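You operate a simulated robot arm through the tools that you are given. There is no shell and no other tool.

Carry out the task below with a simulated two-armed robot. There is one attempt and no reset: what you move stays moved.

JOB
Switch both cookers off, rinse the crock's ladle and cover the crock.
Fine: empty the ladle back into the crock; leave it in the rinse pot; glass lid on the crock; spill nothing.
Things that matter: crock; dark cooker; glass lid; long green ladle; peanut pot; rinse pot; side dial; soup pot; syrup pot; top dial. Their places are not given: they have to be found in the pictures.

It is judged by the outcome, as a careful person would: the job done as asked, and still so three seconds after it is handed in. It fails if anything else is knocked over, pushed out of place, dropped, spilled or broken. A push-on lid holds only when it is set on centred and level and pressed home; a screw cap is set on level and turned clockwise until tight.

ROBOT AND FRAMES
Two 7-joint arms with fingered hands on one trunk that stands fixed in place. Base frame: the origin is at the foot of the trunk, x ahead of it, y to its left, z up. Lengths are in m, angles in rad, forces in N, time in s.
The left shoulder is at [0.083, 0.128, 1.181], the right one opposite. Payload 5 kg a hand.
The TCP of each hand is the grasp point between the finger pads, 0.037 m short of the fingertips. In the tool frame z runs along the fingers and y along their closing line. The gripper opens to 0.124 m. The gripper's body begins 0.043 m behind the TCP. The gripper is a hand of 3 fingers: y runs from the thumb to the fingers, the wrist lies at [-0.021, -0.116, -0.203] in the tool frame, and closing takes about 1.5 s.
Orientation is that of the tool frame in the base frame, as a unit quaternion [w, x, y, z]. With the fingers straight down and the wrist toward the robot, the tool's x, y and z point along [0, 1, 0], [1, 0, 0] and [0, 0, -1] of the base frame.

CONTROLS
- The arms move only by the tool move_arm. It takes "left_rows", "right_rows" or both (then of equal length, played together; a hand with none holds still); each is one flat list of numbers, 7 for each row, row after row: the opening, from 0 (shut) to 1 (fully open), then the shift along the base's x, y, z in m, then the turn, a rotation vector about the base's x, y, z in rad. In form: [claw, dx, dy, dz, wx, wy, wz, claw, dx, dy, dz, wx, wy, wz, ...]. A call has 1 to 20 rows; each row is the pose to reach, as a shift and turn from the pose commanded when the call began. Rows are played at 5 a second. More than 0.05 m and 0.15 rad between two rows, or a gripper value outside its range, and nothing of the call is played. A pose out of reach is approached as far as the arm can. The call stops where the force on the tool passes 50 N (or 10 N more than at its start, if that is more) or the arm is blocked; 0.2 s more then pass. Each finger travels about 0.045 m/s and halts on what it meets, pressing with about 23 N; the grip force reading is that of the motor and also rises with nothing between the fingers. The clock runs only during rows and for 0.2 s after the last one: add rows that repeat a pose to give the fingers time. The reply holds the time, the measured pose of the TCP, the force on the tool along the base axes, the opening and the grip force, in the units named above and with some noise, with the torque about the TCP (base axes, N m) and any sound that the robot's microphone picked up.
- Cameras (640 x 400 px; columns grow to the right, rows downward): "scene" is now at [0.2102, 0.0535, 1.3965]; the picture's right is [0.65, -0.76, 0.00], its down [-0.10, -0.09, -0.99] and it looks along [0.75, 0.65, -0.13] (base axes); focal length 214 px, centre (320, 200). "left" rides on the left gripper at [-0.072, -0.104, -0.154] in its tool frame; the picture's right is [-0.83, -0.26, 0.49], its down [0.51, -0.72, 0.47] and it looks along [0.23, 0.64, 0.73] (tool axes); focal length 243 px, centre (320, 200). "right" rides on the right gripper at [0.072, -0.104, -0.154] in its tool frame; the picture's right is [-0.83, 0.26, -0.49], its down [-0.51, -0.72, 0.47] and it looks along [-0.23, 0.64, 0.73] (tool axes); focal length 243 px, centre (320, 200).
- grab_frame(camera): a new picture of that camera. No time passes.
- raise_lower(by): slides the trunk up (or, below 0, down) by that many m; the arms and the scene camera ride with it, the base frame stays. It gives what a move gives, with no picture.
- set_grasp(shape, hand): the hand has 3 fingers and takes this shape, open, in about a second: jaw (thumb against the fingers, like two jaws); tri (thumb and two fingers); tip (a fingertip pinch); poke (one finger out to press); point (the index stretched); flat (the hand flat); cup (the hand cupped); fist (a fist). The gripper value then closes the fingers along that shape, each until it touches; the sizes above hold for jaw. It gives what a move gives, with no picture.
- turn_head(pan, tilt): turns the head with the scene camera to pan (to the left, within 1.396 rad either way) and tilt (down, from -0.506 to 1.204), counted from straight ahead of the robot. It gives what a move gives.
- point_at(camera, pixels): for up to 12 pixels [column, row] of the newest picture of that camera ("zoom" is the newest enlarged one), the place [x, y, z] in the base frame of the surface seen there, good to about 0.002 m, but the place of the scene camera against the robot may be out by one fixed shift of up to 0.025 m in any direction. No time passes.
- close_up(camera, box): a new picture of the part [left, top, right, bottom] of that camera's present view, enlarged. No time passes.
- sign_off(): hands the job in; it is judged then, once.

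Unless the task says otherwise, let go and move clear before handing in.

The tools are called after "Emit:" by a JSON object that holds its "fn" and its "kwargs". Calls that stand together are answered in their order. move_arm: Moves the arms, as the interface text tells. Its arguments: {"type":"object","properties":{"left_rows":{"type":"array"},"right_rows":{"type":"array"}},"required":[]} The other tools are called the same way: raise_lower (by) slides the trunk up or down; set_grasp (shape, hand) gives the hand a shape; turn_head (pan, tilt) turns the head that bears the scene camera; grab_frame (camera) takes a picture; point_at (camera, pixels) gives the place of the surface under pixels of a picture; close_up (camera, box) takes an enlarged picture of a part of a camera's view; sign_off () hands the job in.

At the start:

```text
t: 0.0
left_tool_pos: [0.4914, 0.5448, 1.3583]
left_ee_rot: [0.0, 0.707, 0.707, 0.0]
left_wrist_force: [-0.5, 0.3, -0.5]
left_wrist_torque: [-0.01, 0.01, 0.0]
left_finger_gap: 0.1235
left_grip_force: 0.0
left_shape: jaw
right_tool_pos: [0.5021, 0.0841, 1.418]
right_ee_rot: [0.0, 0.707, 0.707, 0.0]
right_wrist_force: [0.5, -0.2, 0.0]
right_wrist_torque: [0.02, -0.01, -0.03]
right_finger_gap: 0.1238
right_grip_force: 0.1
right_shape: jaw
trunk travel left (down, up): [-0.375, 0.188]
head pan, tilt: [0.714, 0.133]
```

scene: 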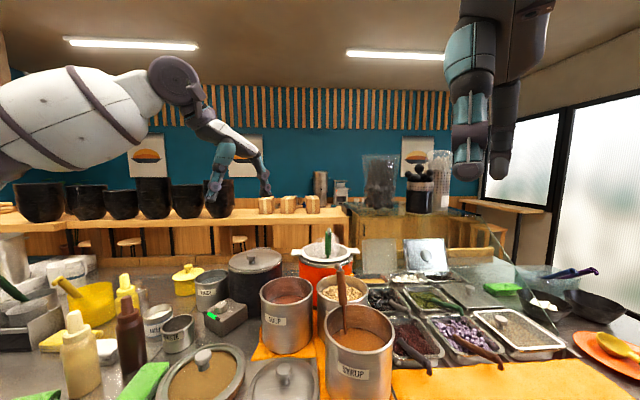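
right: 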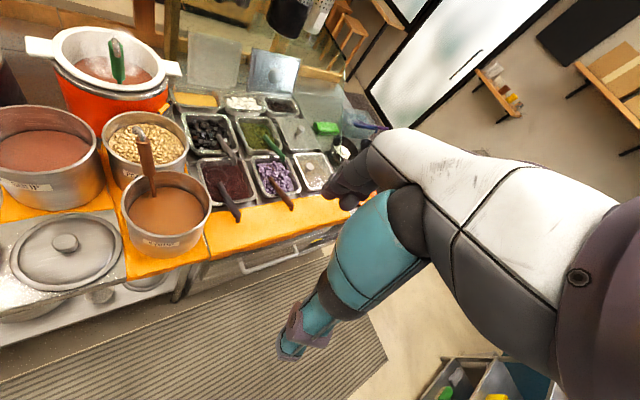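
left: 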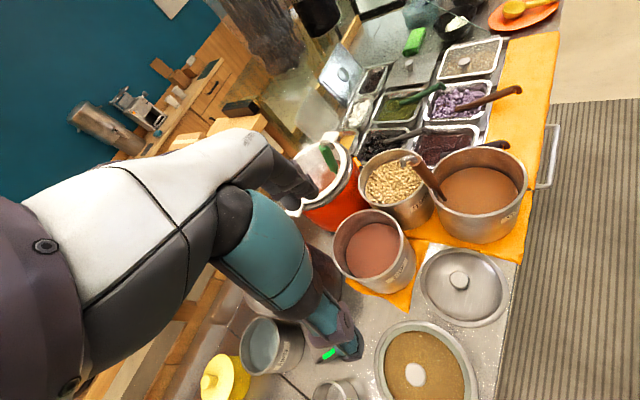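

The first pictures show an orange crock with a green-handled ladle at scene (330,250), soup pot (287,310), syrup pot (360,345), and lids in front. I'll look closer at the parts of the scene.

Emit:
{"fn": "close_up", "kwargs": {"camera": "scene", "box": [240, 210, 440, 335]}}

Emit:
{"fn": "close_up", "kwargs": {"camera": "scene", "box": [0, 230, 260, 400]}}

Emit:
{"fn": "turn_head", "kwargs": {"pan": 0.714, "tilt": 0.7}}

Emit:
{"fn": "grab_frame", "kwargs": {"camera": "scene"}}

```text
3.20 times, centred on (340, 272) of scene
```

zoom: 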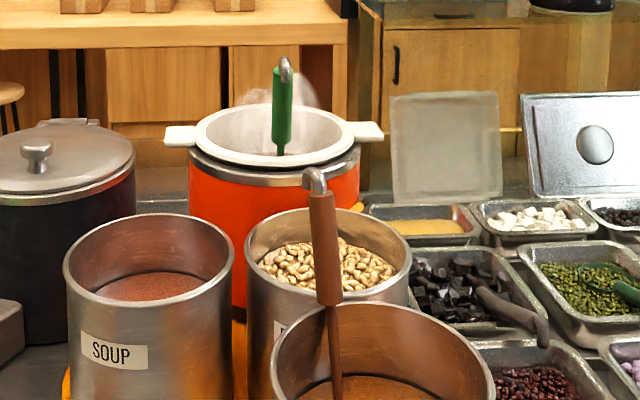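

```text
2.35 times, centred on (130, 315) of scene
```

zoom: 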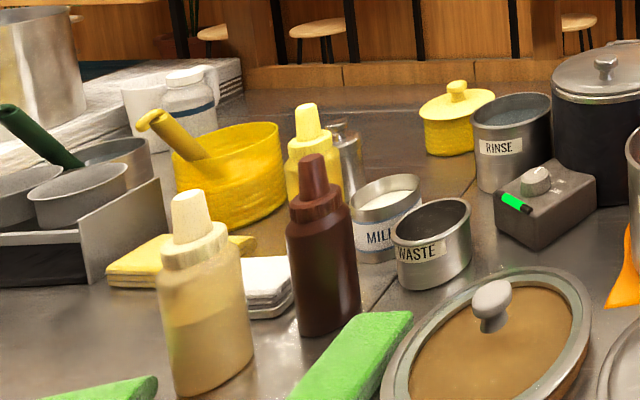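

```text
t: 1.0
left_tool_pos: [0.4915, 0.5456, 1.3573]
left_ee_rot: [0.0, 0.707, 0.707, 0.0]
left_wrist_force: [-0.4, -0.7, -0.3]
left_wrist_torque: [0.0, 0.01, -0.01]
left_finger_gap: 0.1237
left_grip_force: 0.1
left_shape: jaw
right_tool_pos: [0.5022, 0.0846, 1.4182]
right_ee_rot: [0.0, 0.707, 0.707, 0.0]
right_wrist_force: [0.2, -0.6, 0.1]
right_wrist_torque: [0.0, 0.01, -0.03]
right_finger_gap: 0.1236
right_grip_force: 0.0
right_shape: jaw
trunk travel left (down, up): [-0.375, 0.188]
head pan, tilt: [0.714, 0.7]
```

```text
taken
```

scene: 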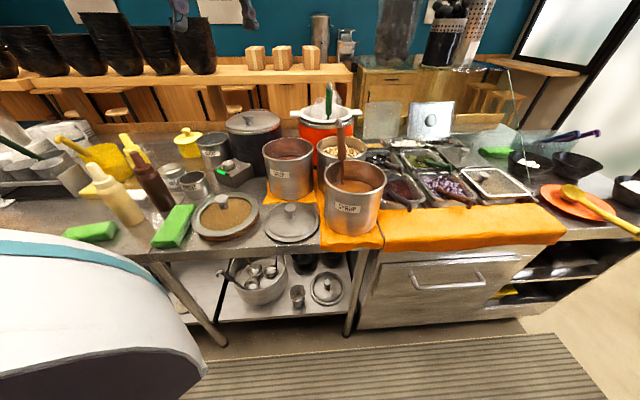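

The head now sees the whole counter: dark cooker (253,130), grey box with a dial (233,170), rinse pot (212,150), lids at (225,212) and (292,222). I'll zoom in on the details and measure.

Emit:
{"fn": "close_up", "kwargs": {"camera": "scene", "box": [170, 90, 330, 190]}}

Emit:
{"fn": "point_at", "kwargs": {"camera": "zoom", "pixels": [[200, 320], [320, 260], [330, 110], [590, 120], [90, 250], [160, 190]]}}

Emit:
{"fn": "close_up", "kwargs": {"camera": "scene", "box": [250, 80, 410, 180]}}

Emit:
{"fn": "close_up", "kwargs": {"camera": "scene", "box": [180, 150, 400, 290]}}

```text
4.00 times, centred on (250, 140) of scene
```

zoom: 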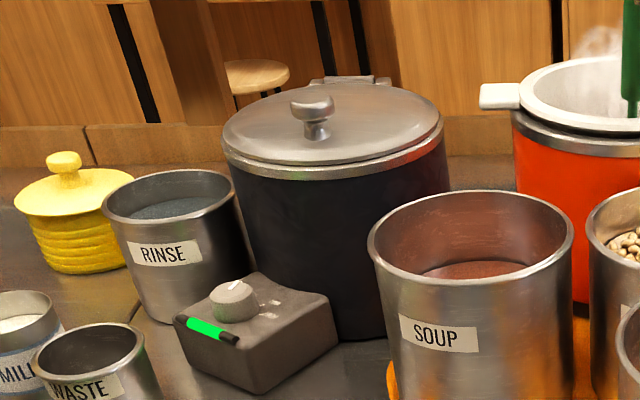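

```text
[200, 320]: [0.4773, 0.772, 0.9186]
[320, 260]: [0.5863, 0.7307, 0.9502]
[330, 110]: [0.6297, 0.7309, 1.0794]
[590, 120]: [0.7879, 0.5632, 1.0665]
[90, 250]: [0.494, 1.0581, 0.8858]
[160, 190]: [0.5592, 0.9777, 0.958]
```

```text
4.00 times, centred on (330, 130) of scene
```

zoom: 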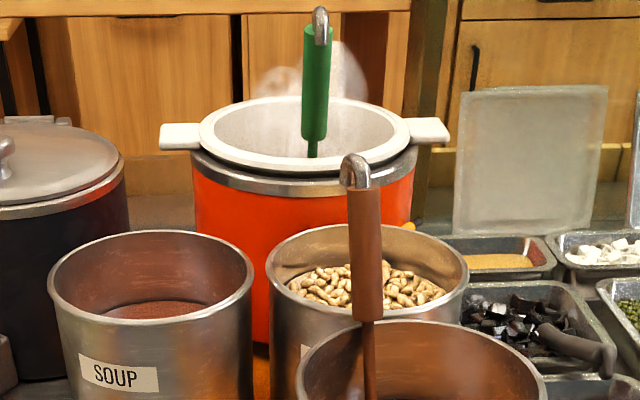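

```text
2.86 times, centred on (290, 220) of scene
```

zoom: 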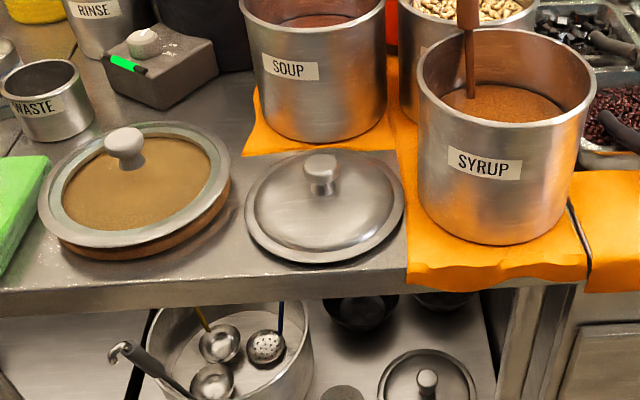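

The lid at zoom (135,190) has a clear pane over a brown board, so that's likely the glass lid; the steel lid sits to its right. I need to find the crock's side dial, so I'll zoom in with the arm cameras.

Emit:
{"fn": "close_up", "kwargs": {"camera": "right", "box": [0, 10, 220, 150]}}

Emit:
{"fn": "close_up", "kwargs": {"camera": "left", "box": [270, 110, 430, 210]}}

Emit:
{"fn": "close_up", "kwargs": {"camera": "left", "box": [200, 280, 480, 400]}}

Emit:
{"fn": "close_up", "kwargs": {"camera": "scene", "box": [290, 120, 350, 160]}}

```text
2.86 times, centred on (110, 80) of right
```

zoom: 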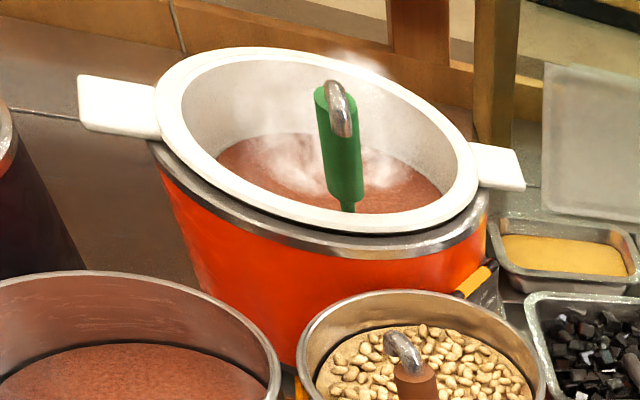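

```text
4.00 times, centred on (350, 160) of left
```

zoom: 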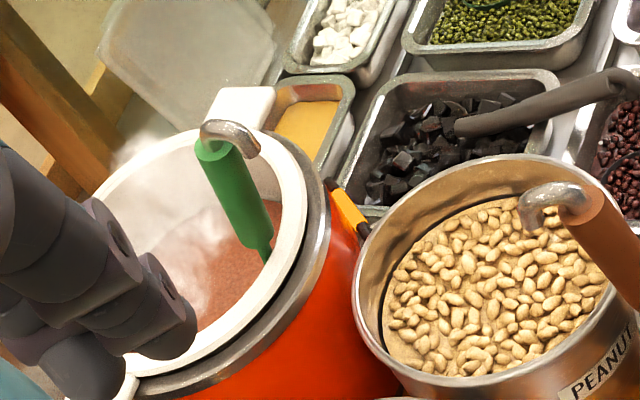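

```text
2.29 times, centred on (340, 340) of left
```

zoom: 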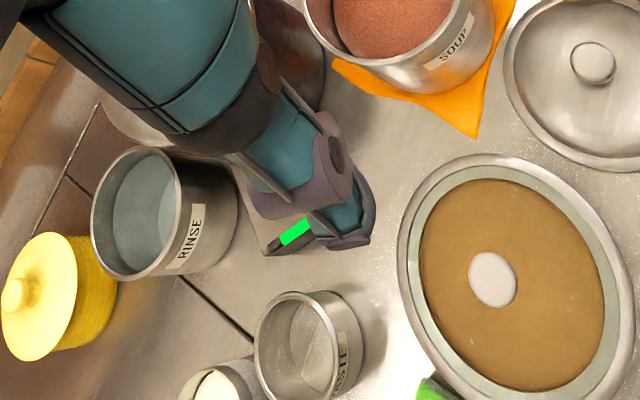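

```text
10.00 times, centred on (320, 140) of scene
```

zoom: 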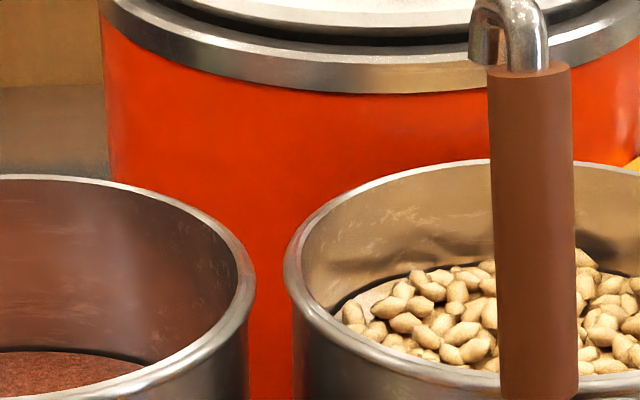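

An amber indicator shows on the right flank of the crock (right zoom (475,280)), so its side dial is likely there, hidden behind the peanut pot. I'll measure key points with the wrist cameras and the scene camera to get the scene camera's offset.

Emit:
{"fn": "point_at", "kwargs": {"camera": "left", "pixels": [[415, 375], [459, 279], [443, 204], [324, 230], [332, 352], [262, 345], [346, 158], [418, 172], [327, 155], [500, 180]]}}

Emit:
{"fn": "point_at", "kwargs": {"camera": "right", "pixels": [[65, 242], [138, 132], [115, 39], [165, 108], [30, 47], [175, 70], [65, 25], [114, 80]]}}

Emit:
{"fn": "point_at", "kwargs": {"camera": "scene", "pixels": [[222, 202], [291, 208], [329, 87], [339, 122], [294, 113], [358, 113], [248, 117]]}}

Emit:
{"fn": "close_up", "kwargs": {"camera": "left", "box": [360, 300, 480, 400]}}

```text
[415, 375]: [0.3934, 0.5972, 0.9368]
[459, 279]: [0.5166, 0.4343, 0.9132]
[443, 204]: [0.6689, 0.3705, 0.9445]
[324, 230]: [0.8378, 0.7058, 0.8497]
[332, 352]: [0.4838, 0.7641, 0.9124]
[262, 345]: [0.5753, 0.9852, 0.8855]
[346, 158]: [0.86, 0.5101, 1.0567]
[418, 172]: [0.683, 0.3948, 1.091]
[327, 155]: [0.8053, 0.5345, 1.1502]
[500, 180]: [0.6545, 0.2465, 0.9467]
```

```text
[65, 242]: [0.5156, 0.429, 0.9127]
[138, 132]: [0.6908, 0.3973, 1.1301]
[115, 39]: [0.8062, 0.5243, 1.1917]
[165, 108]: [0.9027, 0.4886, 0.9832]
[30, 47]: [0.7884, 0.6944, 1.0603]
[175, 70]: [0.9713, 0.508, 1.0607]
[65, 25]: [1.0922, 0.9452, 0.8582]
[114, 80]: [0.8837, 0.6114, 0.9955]
```

```text
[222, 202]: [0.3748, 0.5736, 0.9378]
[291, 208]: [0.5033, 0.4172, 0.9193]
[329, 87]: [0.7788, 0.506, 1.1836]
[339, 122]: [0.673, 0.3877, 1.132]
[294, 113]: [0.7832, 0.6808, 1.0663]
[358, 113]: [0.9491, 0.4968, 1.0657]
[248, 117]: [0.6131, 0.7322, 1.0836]
```

```text
4.00 times, centred on (420, 350) of left
```

zoom: 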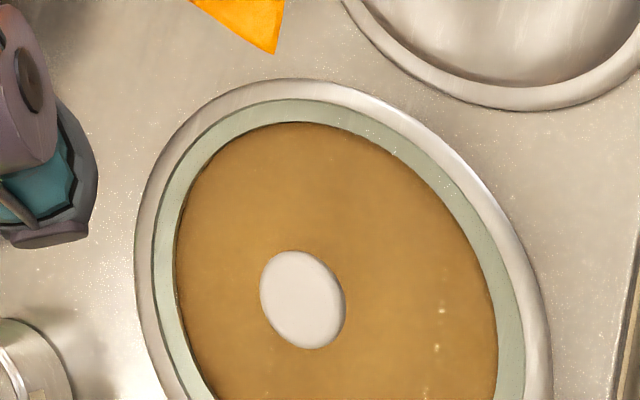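

Wrist and scene measurements differ by about (+0.013, +0.013, −0.006). I'll pin this offset down on sharp features (green LED ends, lid knob, steel lid knob), with enlarged pictures of each.

Emit:
{"fn": "close_up", "kwargs": {"camera": "left", "box": [290, 320, 370, 370]}}

Emit:
{"fn": "point_at", "kwargs": {"camera": "zoom", "pixels": [[320, 200], [240, 290], [400, 220]]}}

Emit:
{"fn": "close_up", "kwargs": {"camera": "scene", "box": [205, 150, 269, 190]}}

Emit:
{"fn": "point_at", "kwargs": {"camera": "zoom", "pixels": [[100, 180], [180, 230], [140, 205], [280, 80], [330, 200]]}}

Emit:
{"fn": "close_up", "kwargs": {"camera": "left", "box": [290, 260, 482, 380]}}

Emit:
{"fn": "close_up", "kwargs": {"camera": "scene", "box": [180, 180, 340, 280]}}

```text
8.00 times, centred on (330, 345) of left
```

zoom: 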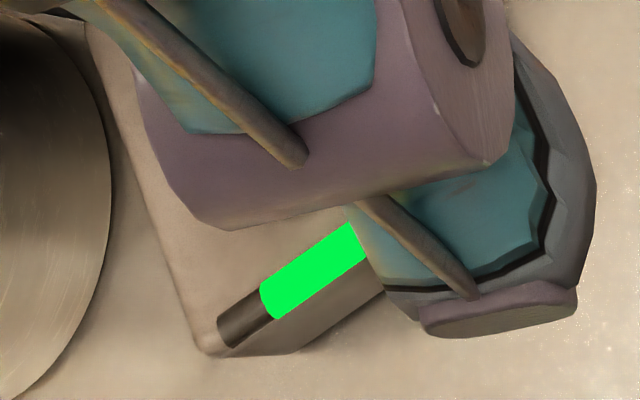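

```text
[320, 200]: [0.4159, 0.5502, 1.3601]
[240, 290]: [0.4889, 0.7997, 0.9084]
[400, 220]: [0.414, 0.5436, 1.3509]
```

```text
10.00 times, centred on (237, 170) of scene
```

zoom: 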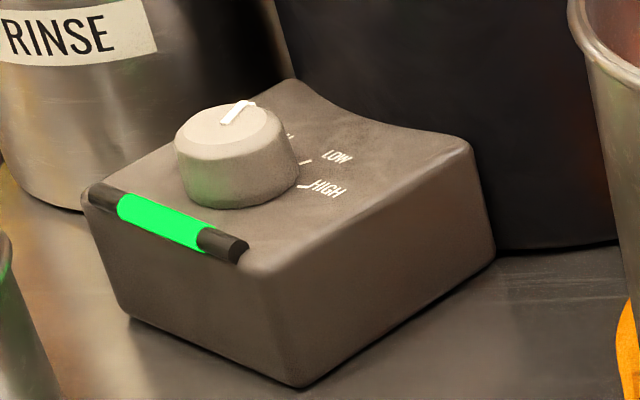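

```text
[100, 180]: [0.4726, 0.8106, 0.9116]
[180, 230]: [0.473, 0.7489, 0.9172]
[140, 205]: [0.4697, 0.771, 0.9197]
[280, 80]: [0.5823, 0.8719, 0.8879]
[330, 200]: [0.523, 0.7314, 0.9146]
```

```text
3.33 times, centred on (386, 320) of left
```

zoom: 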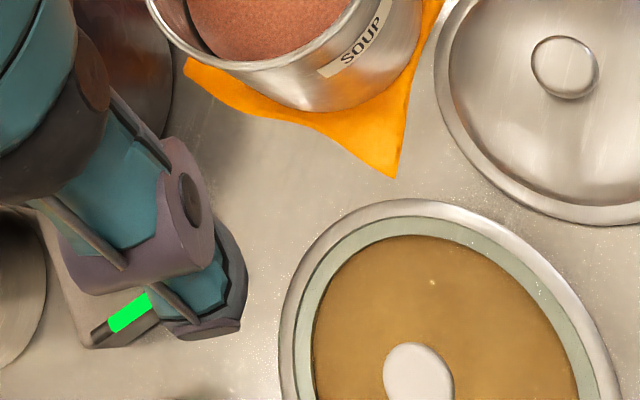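

```text
4.00 times, centred on (260, 230) of scene
```

zoom: 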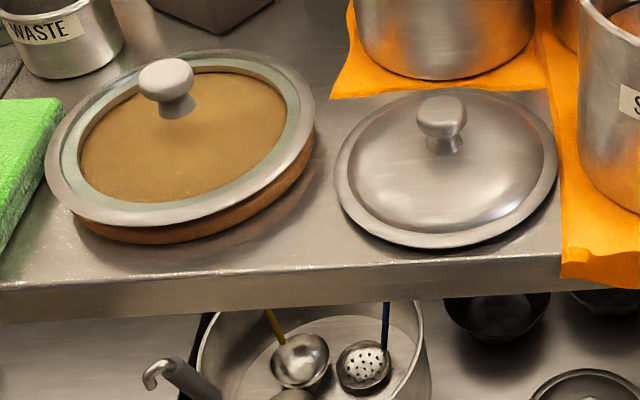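

The top dial has marks "LOW", "HIGH" and one hidden behind the knob. I'll move both hands while staying high: the left back and to its side to look down on the top dial, and the right forward with a turn to see the crock's right flank.

Emit:
{"fn": "move_arm", "kwargs": {"left_rows": [1, -0.0167, 0.0167, 0, 0, 0, 0, 1, -0.0333, 0.0333, 0, 0, 0, 0, 1, -0.05, 0.05, 0, 0, 0, 0, 1, -0.0667, 0.0667, 0, 0, 0, 0, 1, -0.0833, 0.0833, 0, 0, 0, 0, 1, -0.1, 0.1, 0, 0, 0, 0, 1, -0.1167, 0.1167, 0, 0, 0, 0, 1, -0.1333, 0.1333, 0, 0, 0, 0, 1, -0.15, 0.15, 0, 0, 0, 0], "right_rows": [1, 0.028, 0.0156, -0.019, 0, 0, 0.1356, 1, 0.0556, 0.0311, -0.0378, 0, 0, 0.2711, 1, 0.0833, 0.0467, -0.0567, 0, 0, 0.4067, 1, 0.1111, 0.0622, -0.0756, 0, 0, 0.5422, 1, 0.1389, 0.0778, -0.0944, 0, 0, 0.6778, 1, 0.1667, 0.0933, -0.1133, 0, 0, 0.8133, 1, 0.1944, 0.1089, -0.1322, 0, 0, 0.9489, 1, 0.2222, 0.1244, -0.1511, 0, 0, 1.0844, 1, 0.25, 0.14, -0.17, 0, 0, 1.22]}}

Emit:
{"fn": "grab_frame", "kwargs": {"camera": "left"}}

Emit:
{"fn": "grab_frame", "kwargs": {"camera": "right"}}

Emit:
{"fn": "grab_frame", "kwargs": {"camera": "scene"}}

```text
t: 3.0
left_tool_pos: [0.3383, 0.6949, 1.3586]
left_ee_rot: [0.0, 0.707, 0.707, 0.001]
left_wrist_force: [0.0, 0.6, 0.2]
left_wrist_torque: [0.05, -0.05, -0.01]
left_finger_gap: 0.1235
left_grip_force: 0.0
left_shape: jaw
right_tool_pos: [0.7316, 0.2152, 1.2617]
right_ee_rot: [0.001, 0.218, 0.976, 0.001]
right_wrist_force: [-0.2, -0.3, -0.1]
right_wrist_torque: [0.0, -0.01, 0.0]
right_finger_gap: 0.1236
right_grip_force: 0.1
right_shape: jaw
right hand out of reach, approached as far as the arm can: row 9
trunk travel left (down, up): [-0.375, 0.188]
head pan, tilt: [0.714, 0.7]
```

```text
taken
```

left: 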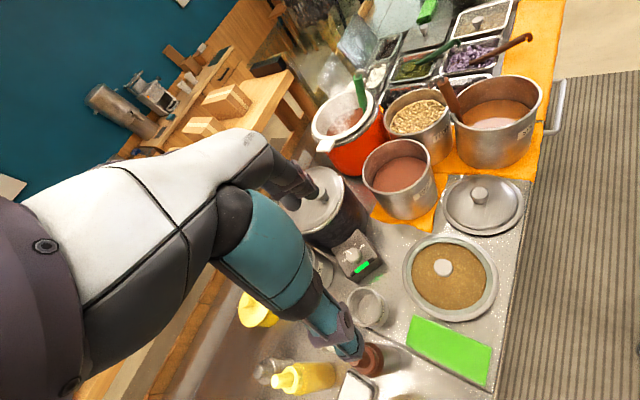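

```text
taken
```

right: 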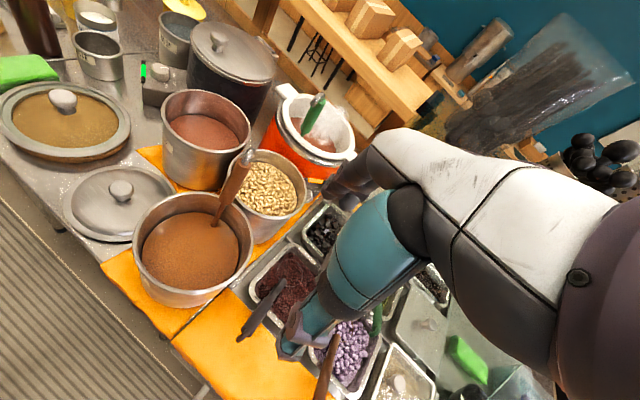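

```text
taken
```

scene: 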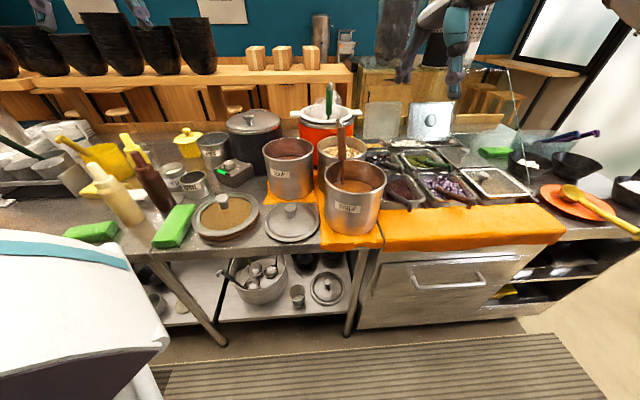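

Both views help: left shows the top dial at (352,257), right shows the crock flank near (345,185), partly behind the hand. Zooming in on both.

Emit:
{"fn": "close_up", "kwargs": {"camera": "left", "box": [320, 230, 400, 280]}}

Emit:
{"fn": "point_at", "kwargs": {"camera": "zoom", "pixels": [[300, 140], [260, 190], [420, 240], [310, 240]]}}

Emit:
{"fn": "close_up", "kwargs": {"camera": "right", "box": [250, 80, 410, 220]}}

Emit:
{"fn": "close_up", "kwargs": {"camera": "left", "box": [280, 60, 440, 160]}}

```text
8.00 times, centred on (360, 255) of left
```

zoom: 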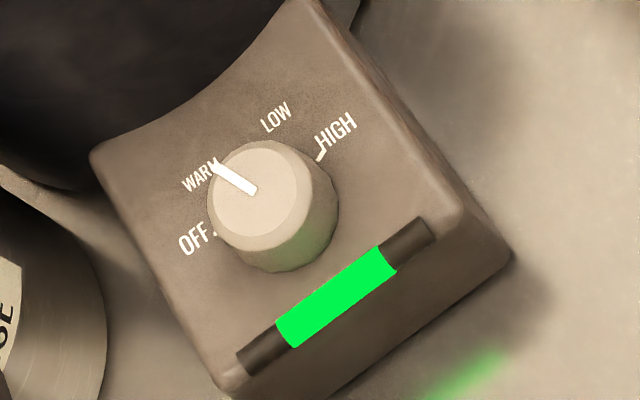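

```text
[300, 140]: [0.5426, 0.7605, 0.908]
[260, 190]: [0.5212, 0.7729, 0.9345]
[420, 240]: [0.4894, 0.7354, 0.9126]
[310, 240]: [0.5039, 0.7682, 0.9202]
```

```text
2.86 times, centred on (330, 150) of right
```

zoom: 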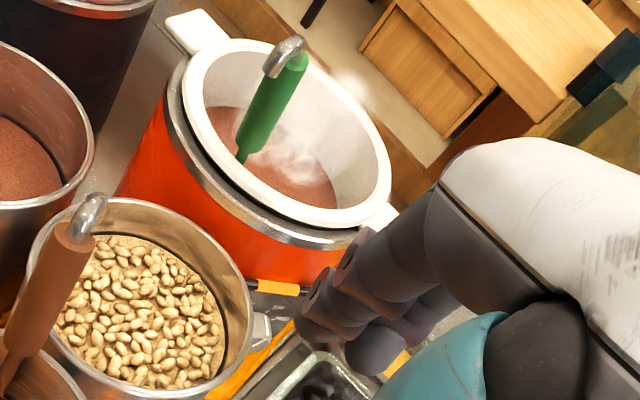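

```text
4.00 times, centred on (360, 110) of left
```

zoom: 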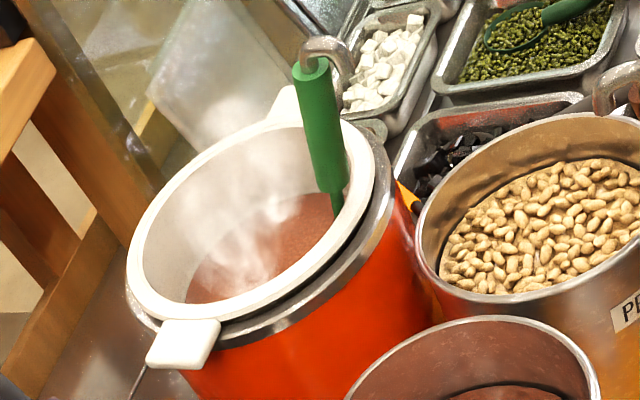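

The top dial stands at WARM; OFF is one step counter-clockwise seen from above. In the right view a small grey piece by the amber bar (zoom (260,330)) may be the side dial, so I'll zoom in more.

Emit:
{"fn": "close_up", "kwargs": {"camera": "right", "box": [292, 165, 356, 205]}}

Emit:
{"fn": "point_at", "kwargs": {"camera": "zoom", "pixels": [[250, 140], [280, 155], [210, 250], [180, 330], [130, 300]]}}

Emit:
{"fn": "close_up", "kwargs": {"camera": "left", "box": [370, 60, 434, 120]}}

```text
10.00 times, centred on (324, 185) of right
```

zoom: 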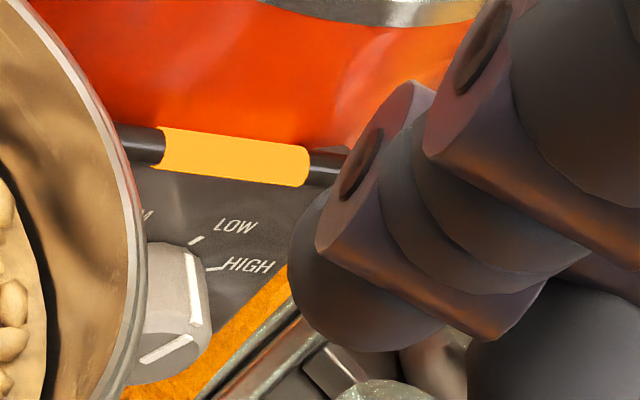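

```text
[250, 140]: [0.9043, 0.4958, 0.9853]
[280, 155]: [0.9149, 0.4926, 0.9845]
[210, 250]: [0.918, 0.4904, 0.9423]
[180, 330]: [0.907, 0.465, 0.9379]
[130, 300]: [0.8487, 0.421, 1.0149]
```

```text
6.67 times, centred on (402, 90) of left
```

zoom: 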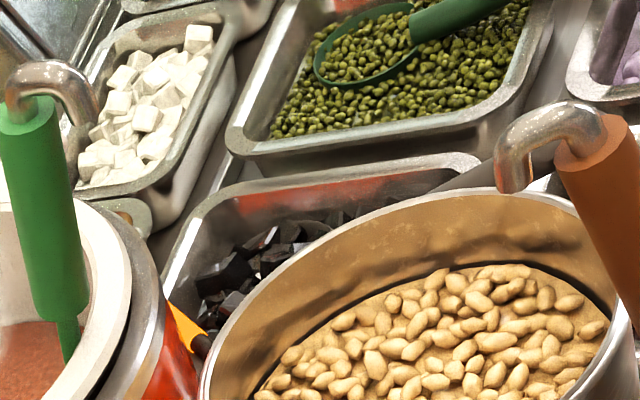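

The crock's side dial is now found: knob near (0.907, 0.465, 0.938) under the amber bar, tight behind the peanut pot, with its pointer near LOW/HIGH. I'll measure the labels on the top dial, the pot rims and the crock rim.

Emit:
{"fn": "close_up", "kwargs": {"camera": "left", "box": [320, 230, 400, 280]}}

Emit:
{"fn": "point_at", "kwargs": {"camera": "zoom", "pixels": [[200, 180], [193, 240], [276, 118], [335, 133], [255, 190], [218, 168], [215, 231], [320, 155], [210, 205], [312, 195], [445, 265], [237, 385]]}}

Emit:
{"fn": "close_up", "kwargs": {"camera": "left", "box": [300, 70, 556, 230]}}

```text
8.00 times, centred on (360, 255) of left
```

zoom: 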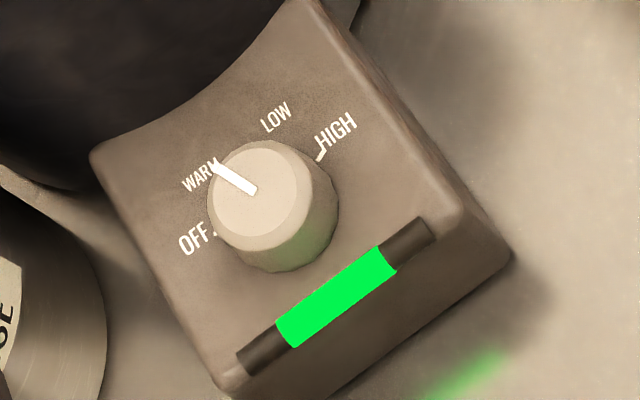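

```text
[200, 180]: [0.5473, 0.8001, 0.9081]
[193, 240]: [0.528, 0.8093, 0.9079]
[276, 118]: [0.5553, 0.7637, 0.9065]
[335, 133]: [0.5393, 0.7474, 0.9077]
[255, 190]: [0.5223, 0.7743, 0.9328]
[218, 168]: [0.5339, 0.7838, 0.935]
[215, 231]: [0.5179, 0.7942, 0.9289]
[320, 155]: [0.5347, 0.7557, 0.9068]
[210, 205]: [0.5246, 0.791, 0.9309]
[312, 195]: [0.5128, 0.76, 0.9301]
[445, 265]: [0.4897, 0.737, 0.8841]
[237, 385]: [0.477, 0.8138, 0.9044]
```

```text
2.50 times, centred on (428, 150) of left
```

zoom: 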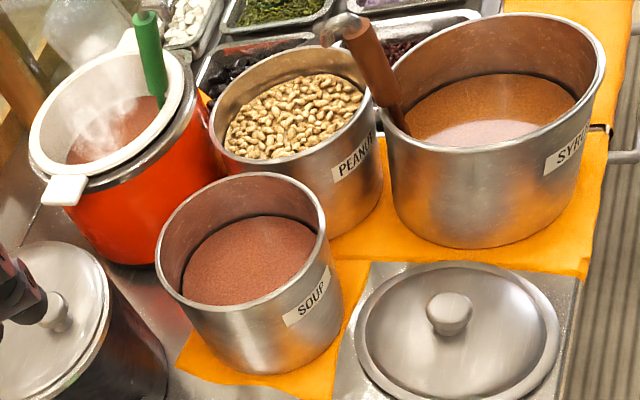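

The top dial's centre is about (0.522, 0.775, 0.934), with the pointer at WARM about 45° short of OFF. Now I'll measure the rims in the newest zoom: crock (white rim), peanut pot, soup pot, syrup pot.

Emit:
{"fn": "point_at", "kwargs": {"camera": "zoom", "pixels": [[32, 140], [181, 90], [110, 160], [108, 28], [64, 190], [128, 40], [210, 115], [290, 170], [375, 95], [310, 52], [157, 240], [325, 220]]}}

Emit:
{"fn": "point_at", "kwargs": {"camera": "zoom", "pixels": [[235, 306], [240, 175], [385, 130], [600, 75], [490, 12], [500, 150], [145, 20], [163, 100], [345, 22], [330, 40], [448, 305], [80, 140]]}}

Emit:
{"fn": "close_up", "kwargs": {"camera": "right", "box": [250, 70, 378, 200]}}

```text
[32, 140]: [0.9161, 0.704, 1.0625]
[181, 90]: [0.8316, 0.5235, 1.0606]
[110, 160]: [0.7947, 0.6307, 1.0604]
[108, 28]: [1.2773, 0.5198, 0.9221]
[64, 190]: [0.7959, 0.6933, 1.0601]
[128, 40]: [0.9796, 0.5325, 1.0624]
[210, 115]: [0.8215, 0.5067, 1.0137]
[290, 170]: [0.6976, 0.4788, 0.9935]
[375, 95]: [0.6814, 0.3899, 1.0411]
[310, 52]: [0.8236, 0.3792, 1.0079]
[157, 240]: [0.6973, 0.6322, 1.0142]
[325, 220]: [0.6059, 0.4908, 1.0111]
```

```text
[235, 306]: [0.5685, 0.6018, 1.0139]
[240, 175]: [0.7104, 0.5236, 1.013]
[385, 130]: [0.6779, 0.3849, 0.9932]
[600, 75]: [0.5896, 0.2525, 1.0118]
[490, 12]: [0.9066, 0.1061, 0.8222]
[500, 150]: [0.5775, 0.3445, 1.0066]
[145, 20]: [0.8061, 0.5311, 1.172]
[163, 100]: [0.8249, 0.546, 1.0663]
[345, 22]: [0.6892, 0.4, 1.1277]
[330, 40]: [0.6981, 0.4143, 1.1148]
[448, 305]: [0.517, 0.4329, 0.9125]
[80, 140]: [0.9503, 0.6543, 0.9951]
```

```text
3.08 times, centred on (314, 135) of right
```

zoom: 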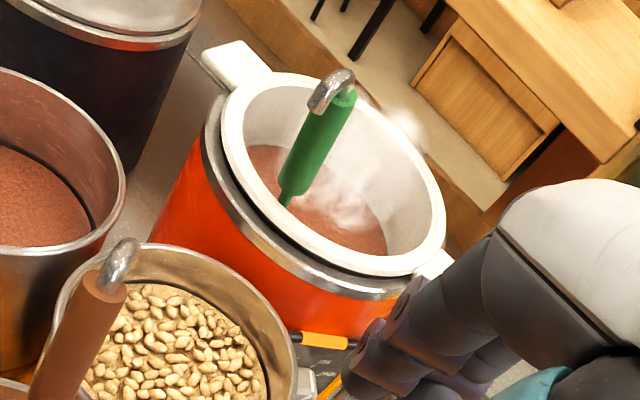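

The geometry is now: crock centre about (0.888, 0.603) with rim z 1.06, peanut pot centre about (0.769, 0.442) with radius 0.082. The right arm can't reach the side dial, so the left must do it; I'll first withdraw the right arm to its own side.

Emit:
{"fn": "move_arm", "kwargs": {"right_rows": [1, -0.0167, -0.0433, 0.0042, 0, 0, -0.1017, 1, -0.0333, -0.0867, 0.0083, 0, 0, -0.2033, 1, -0.05, -0.13, 0.0125, 0, 0, -0.305, 1, -0.0667, -0.1733, 0.0167, 0, 0, -0.4067, 1, -0.0833, -0.2167, 0.0208, 0, 0, -0.5083, 1, -0.1, -0.26, 0.025, 0, 0, -0.61, 1, -0.1167, -0.3033, 0.0292, 0, 0, -0.7117, 1, -0.1333, -0.3467, 0.0333, 0, 0, -0.8133, 1, -0.15, -0.39, 0.0375, 0, 0, -0.915, 1, -0.1667, -0.4333, 0.0417, 0, 0, -1.0167, 1, -0.1833, -0.4767, 0.0458, 0, 0, -1.1183, 1, -0.2, -0.52, 0.05, 0, 0, -1.22]}}

Emit:
{"fn": "grab_frame", "kwargs": {"camera": "scene"}}

```text
t: 5.6
left_tool_pos: [0.3373, 0.6941, 1.3608]
left_ee_rot: [0.001, 0.707, 0.707, 0.003]
left_wrist_force: [-0.1, -0.1, 0.2]
left_wrist_torque: [0.05, -0.07, -0.01]
left_finger_gap: 0.1239
left_grip_force: 0.0
left_shape: jaw
right_tool_pos: [0.5295, -0.3086, 1.3123]
right_ee_rot: [-0.001, 0.739, 0.673, 0.002]
right_wrist_force: [-0.1, -0.3, 0.1]
right_wrist_torque: [0.06, -0.04, 0.02]
right_finger_gap: 0.1241
right_grip_force: 0.0
right_shape: jaw
trunk travel left (down, up): [-0.375, 0.188]
head pan, tilt: [0.714, 0.7]
```

```text
taken
```

scene: 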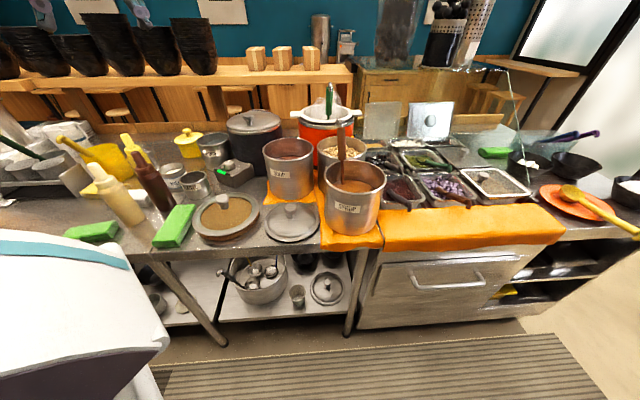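

The right arm is clear. Now I'll bring the left hand over the trays (staying above the ladle tops) turned to look at the crock's flank.

Emit:
{"fn": "move_arm", "kwargs": {"left_rows": [1, 0.0324, -0.0294, -0.009, 0, 0, 0.0857, 1, 0.0647, -0.0587, -0.018, 0, 0, 0.1714, 1, 0.0971, -0.0881, -0.027, 0, 0, 0.2571, 1, 0.1294, -0.1174, -0.036, 0, 0, 0.3428, 1, 0.1618, -0.1468, -0.045, 0, 0, 0.4285, 1, 0.1942, -0.1762, -0.054, 0, 0, 0.5142, 1, 0.2265, -0.2055, -0.063, 0, 0, 0.6, 1, 0.2589, -0.2349, -0.072, 0, 0, 0.6857, 1, 0.2912, -0.2642, -0.081, 0, 0, 0.7714, 1, 0.3236, -0.2936, -0.09, 0, 0, 0.8571, 1, 0.356, -0.323, -0.1125, 0, 0, 0.9428, 1, 0.3883, -0.3523, -0.135, 0, 0, 1.0285, 1, 0.4207, -0.3817, -0.1575, 0, 0, 1.1142, 1, 0.453, -0.411, -0.18, 0, 0, 1.2]}}

Emit:
{"fn": "grab_frame", "kwargs": {"camera": "left"}}

Emit:
{"fn": "grab_frame", "kwargs": {"camera": "scene"}}

```text
t: 8.6
left_tool_pos: [0.7991, 0.2842, 1.174]
left_ee_rot: [-0.002, 0.183, 0.983, -0.001]
left_wrist_force: [0.7, -0.5, -0.3]
left_wrist_torque: [0.01, 0.1, 0.02]
left_finger_gap: 0.1239
left_grip_force: 0.0
left_shape: jaw
right_tool_pos: [0.5374, -0.3067, 1.3088]
right_ee_rot: [-0.001, 0.739, 0.674, -0.001]
right_wrist_force: [0.1, -1.0, 0.3]
right_wrist_torque: [0.0, 0.09, 0.02]
right_finger_gap: 0.1238
right_grip_force: 0.2
right_shape: jaw
trunk travel left (down, up): [-0.375, 0.188]
head pan, tilt: [0.714, 0.7]
```

```text
taken
```

left: 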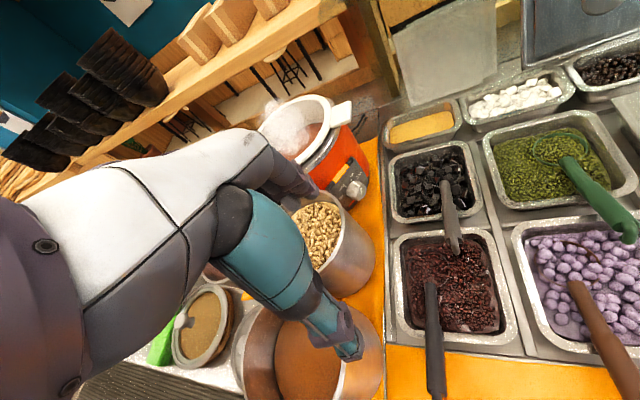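

```text
taken
```

scene: 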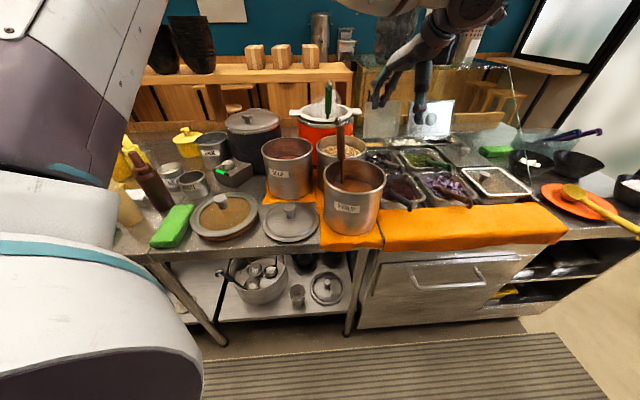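

The dial is now in full view at left (352,187) beside the peanut pot. Zooming in and measuring it.

Emit:
{"fn": "close_up", "kwargs": {"camera": "left", "box": [312, 155, 392, 205]}}

Emit:
{"fn": "point_at", "kwargs": {"camera": "zoom", "pixels": [[340, 260], [240, 180], [420, 180], [250, 260], [420, 320]]}}

Emit:
{"fn": "close_up", "kwargs": {"camera": "left", "box": [250, 80, 442, 200]}}

```text
8.00 times, centred on (352, 180) of left
```

zoom: 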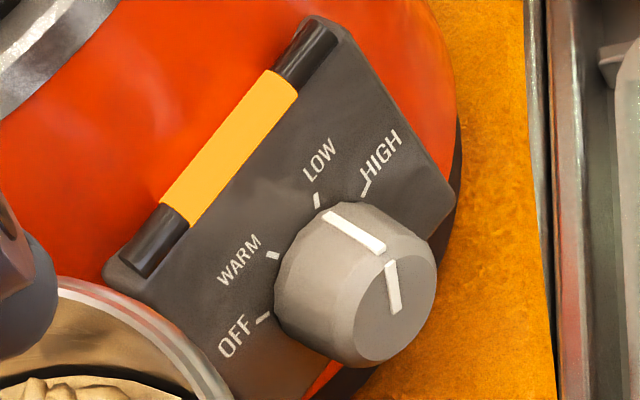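

```text
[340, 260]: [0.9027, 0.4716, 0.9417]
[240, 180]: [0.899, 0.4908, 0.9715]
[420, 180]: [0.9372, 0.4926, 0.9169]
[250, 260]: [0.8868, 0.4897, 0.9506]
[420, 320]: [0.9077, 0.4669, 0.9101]
```

```text
3.33 times, centred on (346, 140) of left
```

zoom: 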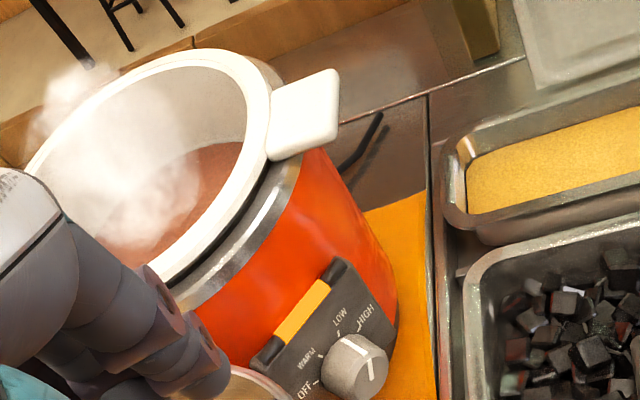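

The side dial faces −y with panel plane y≈0.491, pointing at LOW; OFF is two steps counter-clockwise seen from the front. I'll measure ticks and the knob's edges.

Emit:
{"fn": "close_up", "kwargs": {"camera": "left", "box": [312, 155, 392, 205]}}

Emit:
{"fn": "point_at", "kwargs": {"camera": "zoom", "pixels": [[262, 318], [272, 255], [317, 200], [366, 188], [393, 310], [390, 265], [355, 335], [432, 285], [410, 225], [300, 345], [328, 210], [385, 245]]}}

Emit:
{"fn": "point_at", "kwargs": {"camera": "left", "pixels": [[346, 60], [338, 105], [310, 150], [300, 100], [345, 215], [372, 268], [384, 190], [395, 170], [470, 180], [395, 240], [350, 200], [340, 202]]}}

```text
8.00 times, centred on (352, 180) of left
```

zoom: 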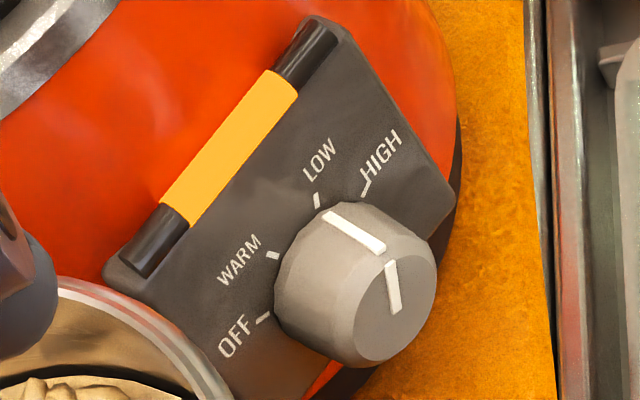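

```text
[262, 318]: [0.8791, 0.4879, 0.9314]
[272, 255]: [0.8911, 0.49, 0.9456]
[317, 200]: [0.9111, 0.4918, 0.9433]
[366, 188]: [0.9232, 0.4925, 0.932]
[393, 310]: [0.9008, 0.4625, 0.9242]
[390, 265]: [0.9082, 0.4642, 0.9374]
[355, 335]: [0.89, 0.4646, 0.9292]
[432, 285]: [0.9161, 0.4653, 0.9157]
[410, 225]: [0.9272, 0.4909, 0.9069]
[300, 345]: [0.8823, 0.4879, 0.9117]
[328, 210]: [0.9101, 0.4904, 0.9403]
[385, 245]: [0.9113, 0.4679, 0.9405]
```

```text
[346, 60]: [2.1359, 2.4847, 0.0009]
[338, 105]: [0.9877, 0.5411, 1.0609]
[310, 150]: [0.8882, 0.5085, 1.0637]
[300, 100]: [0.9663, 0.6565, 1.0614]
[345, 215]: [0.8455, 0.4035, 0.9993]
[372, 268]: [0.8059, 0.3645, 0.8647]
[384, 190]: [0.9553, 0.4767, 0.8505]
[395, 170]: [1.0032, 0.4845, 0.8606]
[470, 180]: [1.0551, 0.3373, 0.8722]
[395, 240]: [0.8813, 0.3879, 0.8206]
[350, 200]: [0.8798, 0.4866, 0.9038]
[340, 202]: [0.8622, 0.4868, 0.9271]
```

The knob's centre is about (0.901, 0.463–0.49, 0.924), and the ticks put OFF 90° counter-clockwise from here. Pinching is awkward because the peanut pot is so close and reach is limited, so I'll look at what the "poke" and "point" shapes look like.

Emit:
{"fn": "set_grasp", "kwargs": {"hand": "left", "shape": "poke"}}

Emit:
{"fn": "close_up", "kwargs": {"camera": "left", "box": [200, 100, 456, 400]}}

Emit:
{"fn": "close_up", "kwargs": {"camera": "scene", "box": [340, 0, 500, 120]}}

```text
t: 9.5
left_tool_pos: [0.7938, 0.2841, 1.1781]
left_ee_rot: [0.001, 0.184, 0.983, 0.0]
left_wrist_force: [0.0, -0.1, 0.5]
left_wrist_torque: [0.0, -0.01, -0.01]
left_finger_gap: 0.0
left_grip_force: 0.0
left_shape: poke
right_tool_pos: [0.5321, -0.307, 1.3105]
right_ee_rot: [0.0, 0.739, 0.674, 0.001]
right_wrist_force: [0.8, -0.6, -0.1]
right_wrist_torque: [-0.03, -0.02, -0.01]
right_finger_gap: 0.1238
right_grip_force: 0.1
right_shape: jaw
trunk travel left (down, up): [-0.375, 0.188]
head pan, tilt: [0.714, 0.7]
```

```text
1.33 times, centred on (328, 250) of left
```

zoom: 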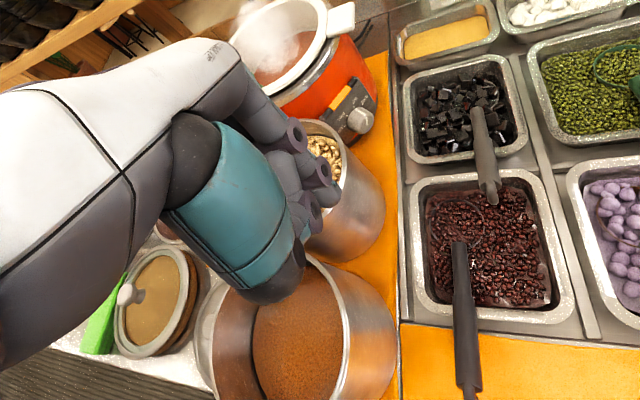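

```text
3.33 times, centred on (420, 60) of scene
```

zoom: 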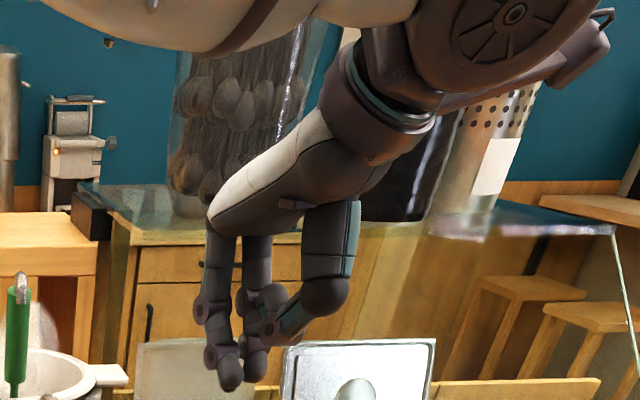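

In "poke" the thumb hangs close behind the fingers, which would foul the pot. I'll look at the "point" shape from both cameras for comparison.

Emit:
{"fn": "set_grasp", "kwargs": {"hand": "left", "shape": "point"}}

Emit:
{"fn": "close_up", "kwargs": {"camera": "left", "box": [200, 100, 456, 400]}}

Emit:
{"fn": "close_up", "kwargs": {"camera": "scene", "box": [340, 0, 500, 120]}}

Emit:
{"fn": "grab_frame", "kwargs": {"camera": "right"}}

```text
t: 10.4
left_tool_pos: [0.7939, 0.2842, 1.1794]
left_ee_rot: [0.0, 0.185, 0.983, 0.0]
left_wrist_force: [0.6, -0.2, 0.8]
left_wrist_torque: [0.03, 0.0, 0.0]
left_finger_gap: 0.0003
left_grip_force: 0.0
left_shape: point
right_tool_pos: [0.5331, -0.3072, 1.3117]
right_ee_rot: [0.0, 0.738, 0.674, 0.0]
right_wrist_force: [0.4, 0.4, -0.3]
right_wrist_torque: [0.0, -0.01, -0.02]
right_finger_gap: 0.1237
right_grip_force: 0.1
right_shape: jaw
trunk travel left (down, up): [-0.375, 0.188]
head pan, tilt: [0.714, 0.7]
```

```text
1.33 times, centred on (328, 250) of left
```

zoom: 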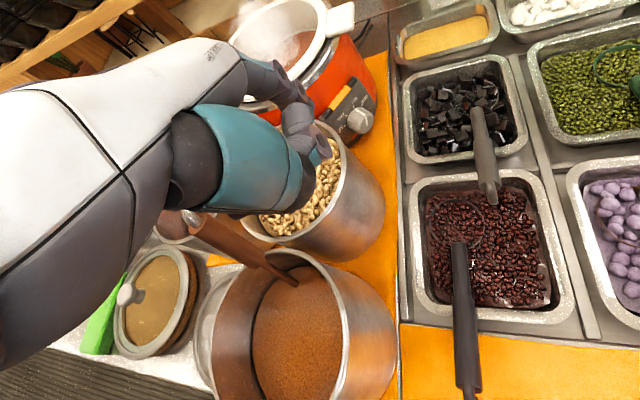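

```text
3.33 times, centred on (420, 60) of scene
```

zoom: 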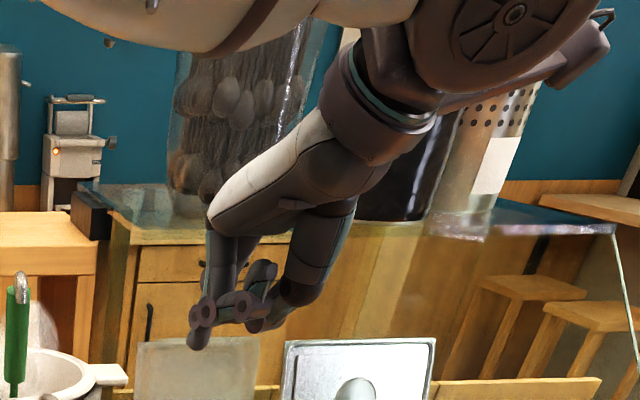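

```text
taken
```

right: 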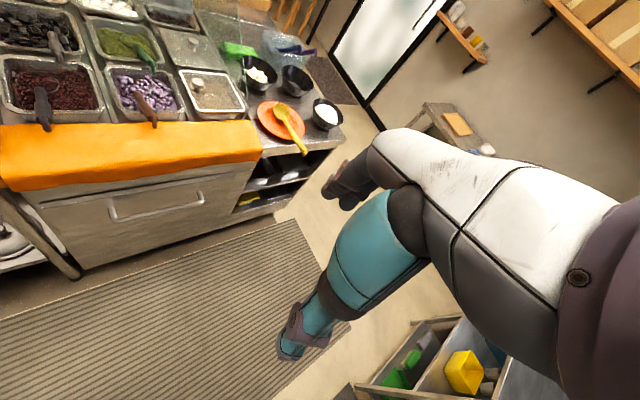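

I can measure the fingers themselves with point_at. Zooming in on the fingertips in the left camera.

Emit:
{"fn": "close_up", "kwargs": {"camera": "left", "box": [260, 120, 356, 260]}}

Emit:
{"fn": "close_up", "kwargs": {"camera": "scene", "box": [380, 40, 444, 100]}}

```text
2.86 times, centred on (308, 190) of left
```

zoom: 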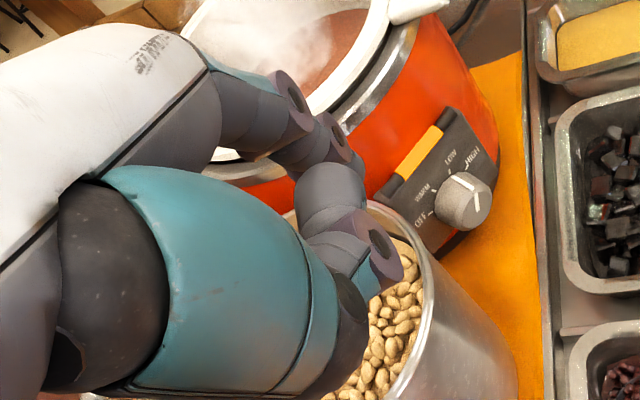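

```text
6.67 times, centred on (412, 70) of scene
```

zoom: 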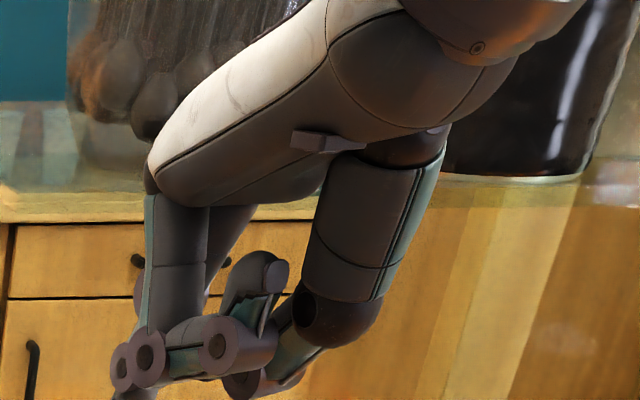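

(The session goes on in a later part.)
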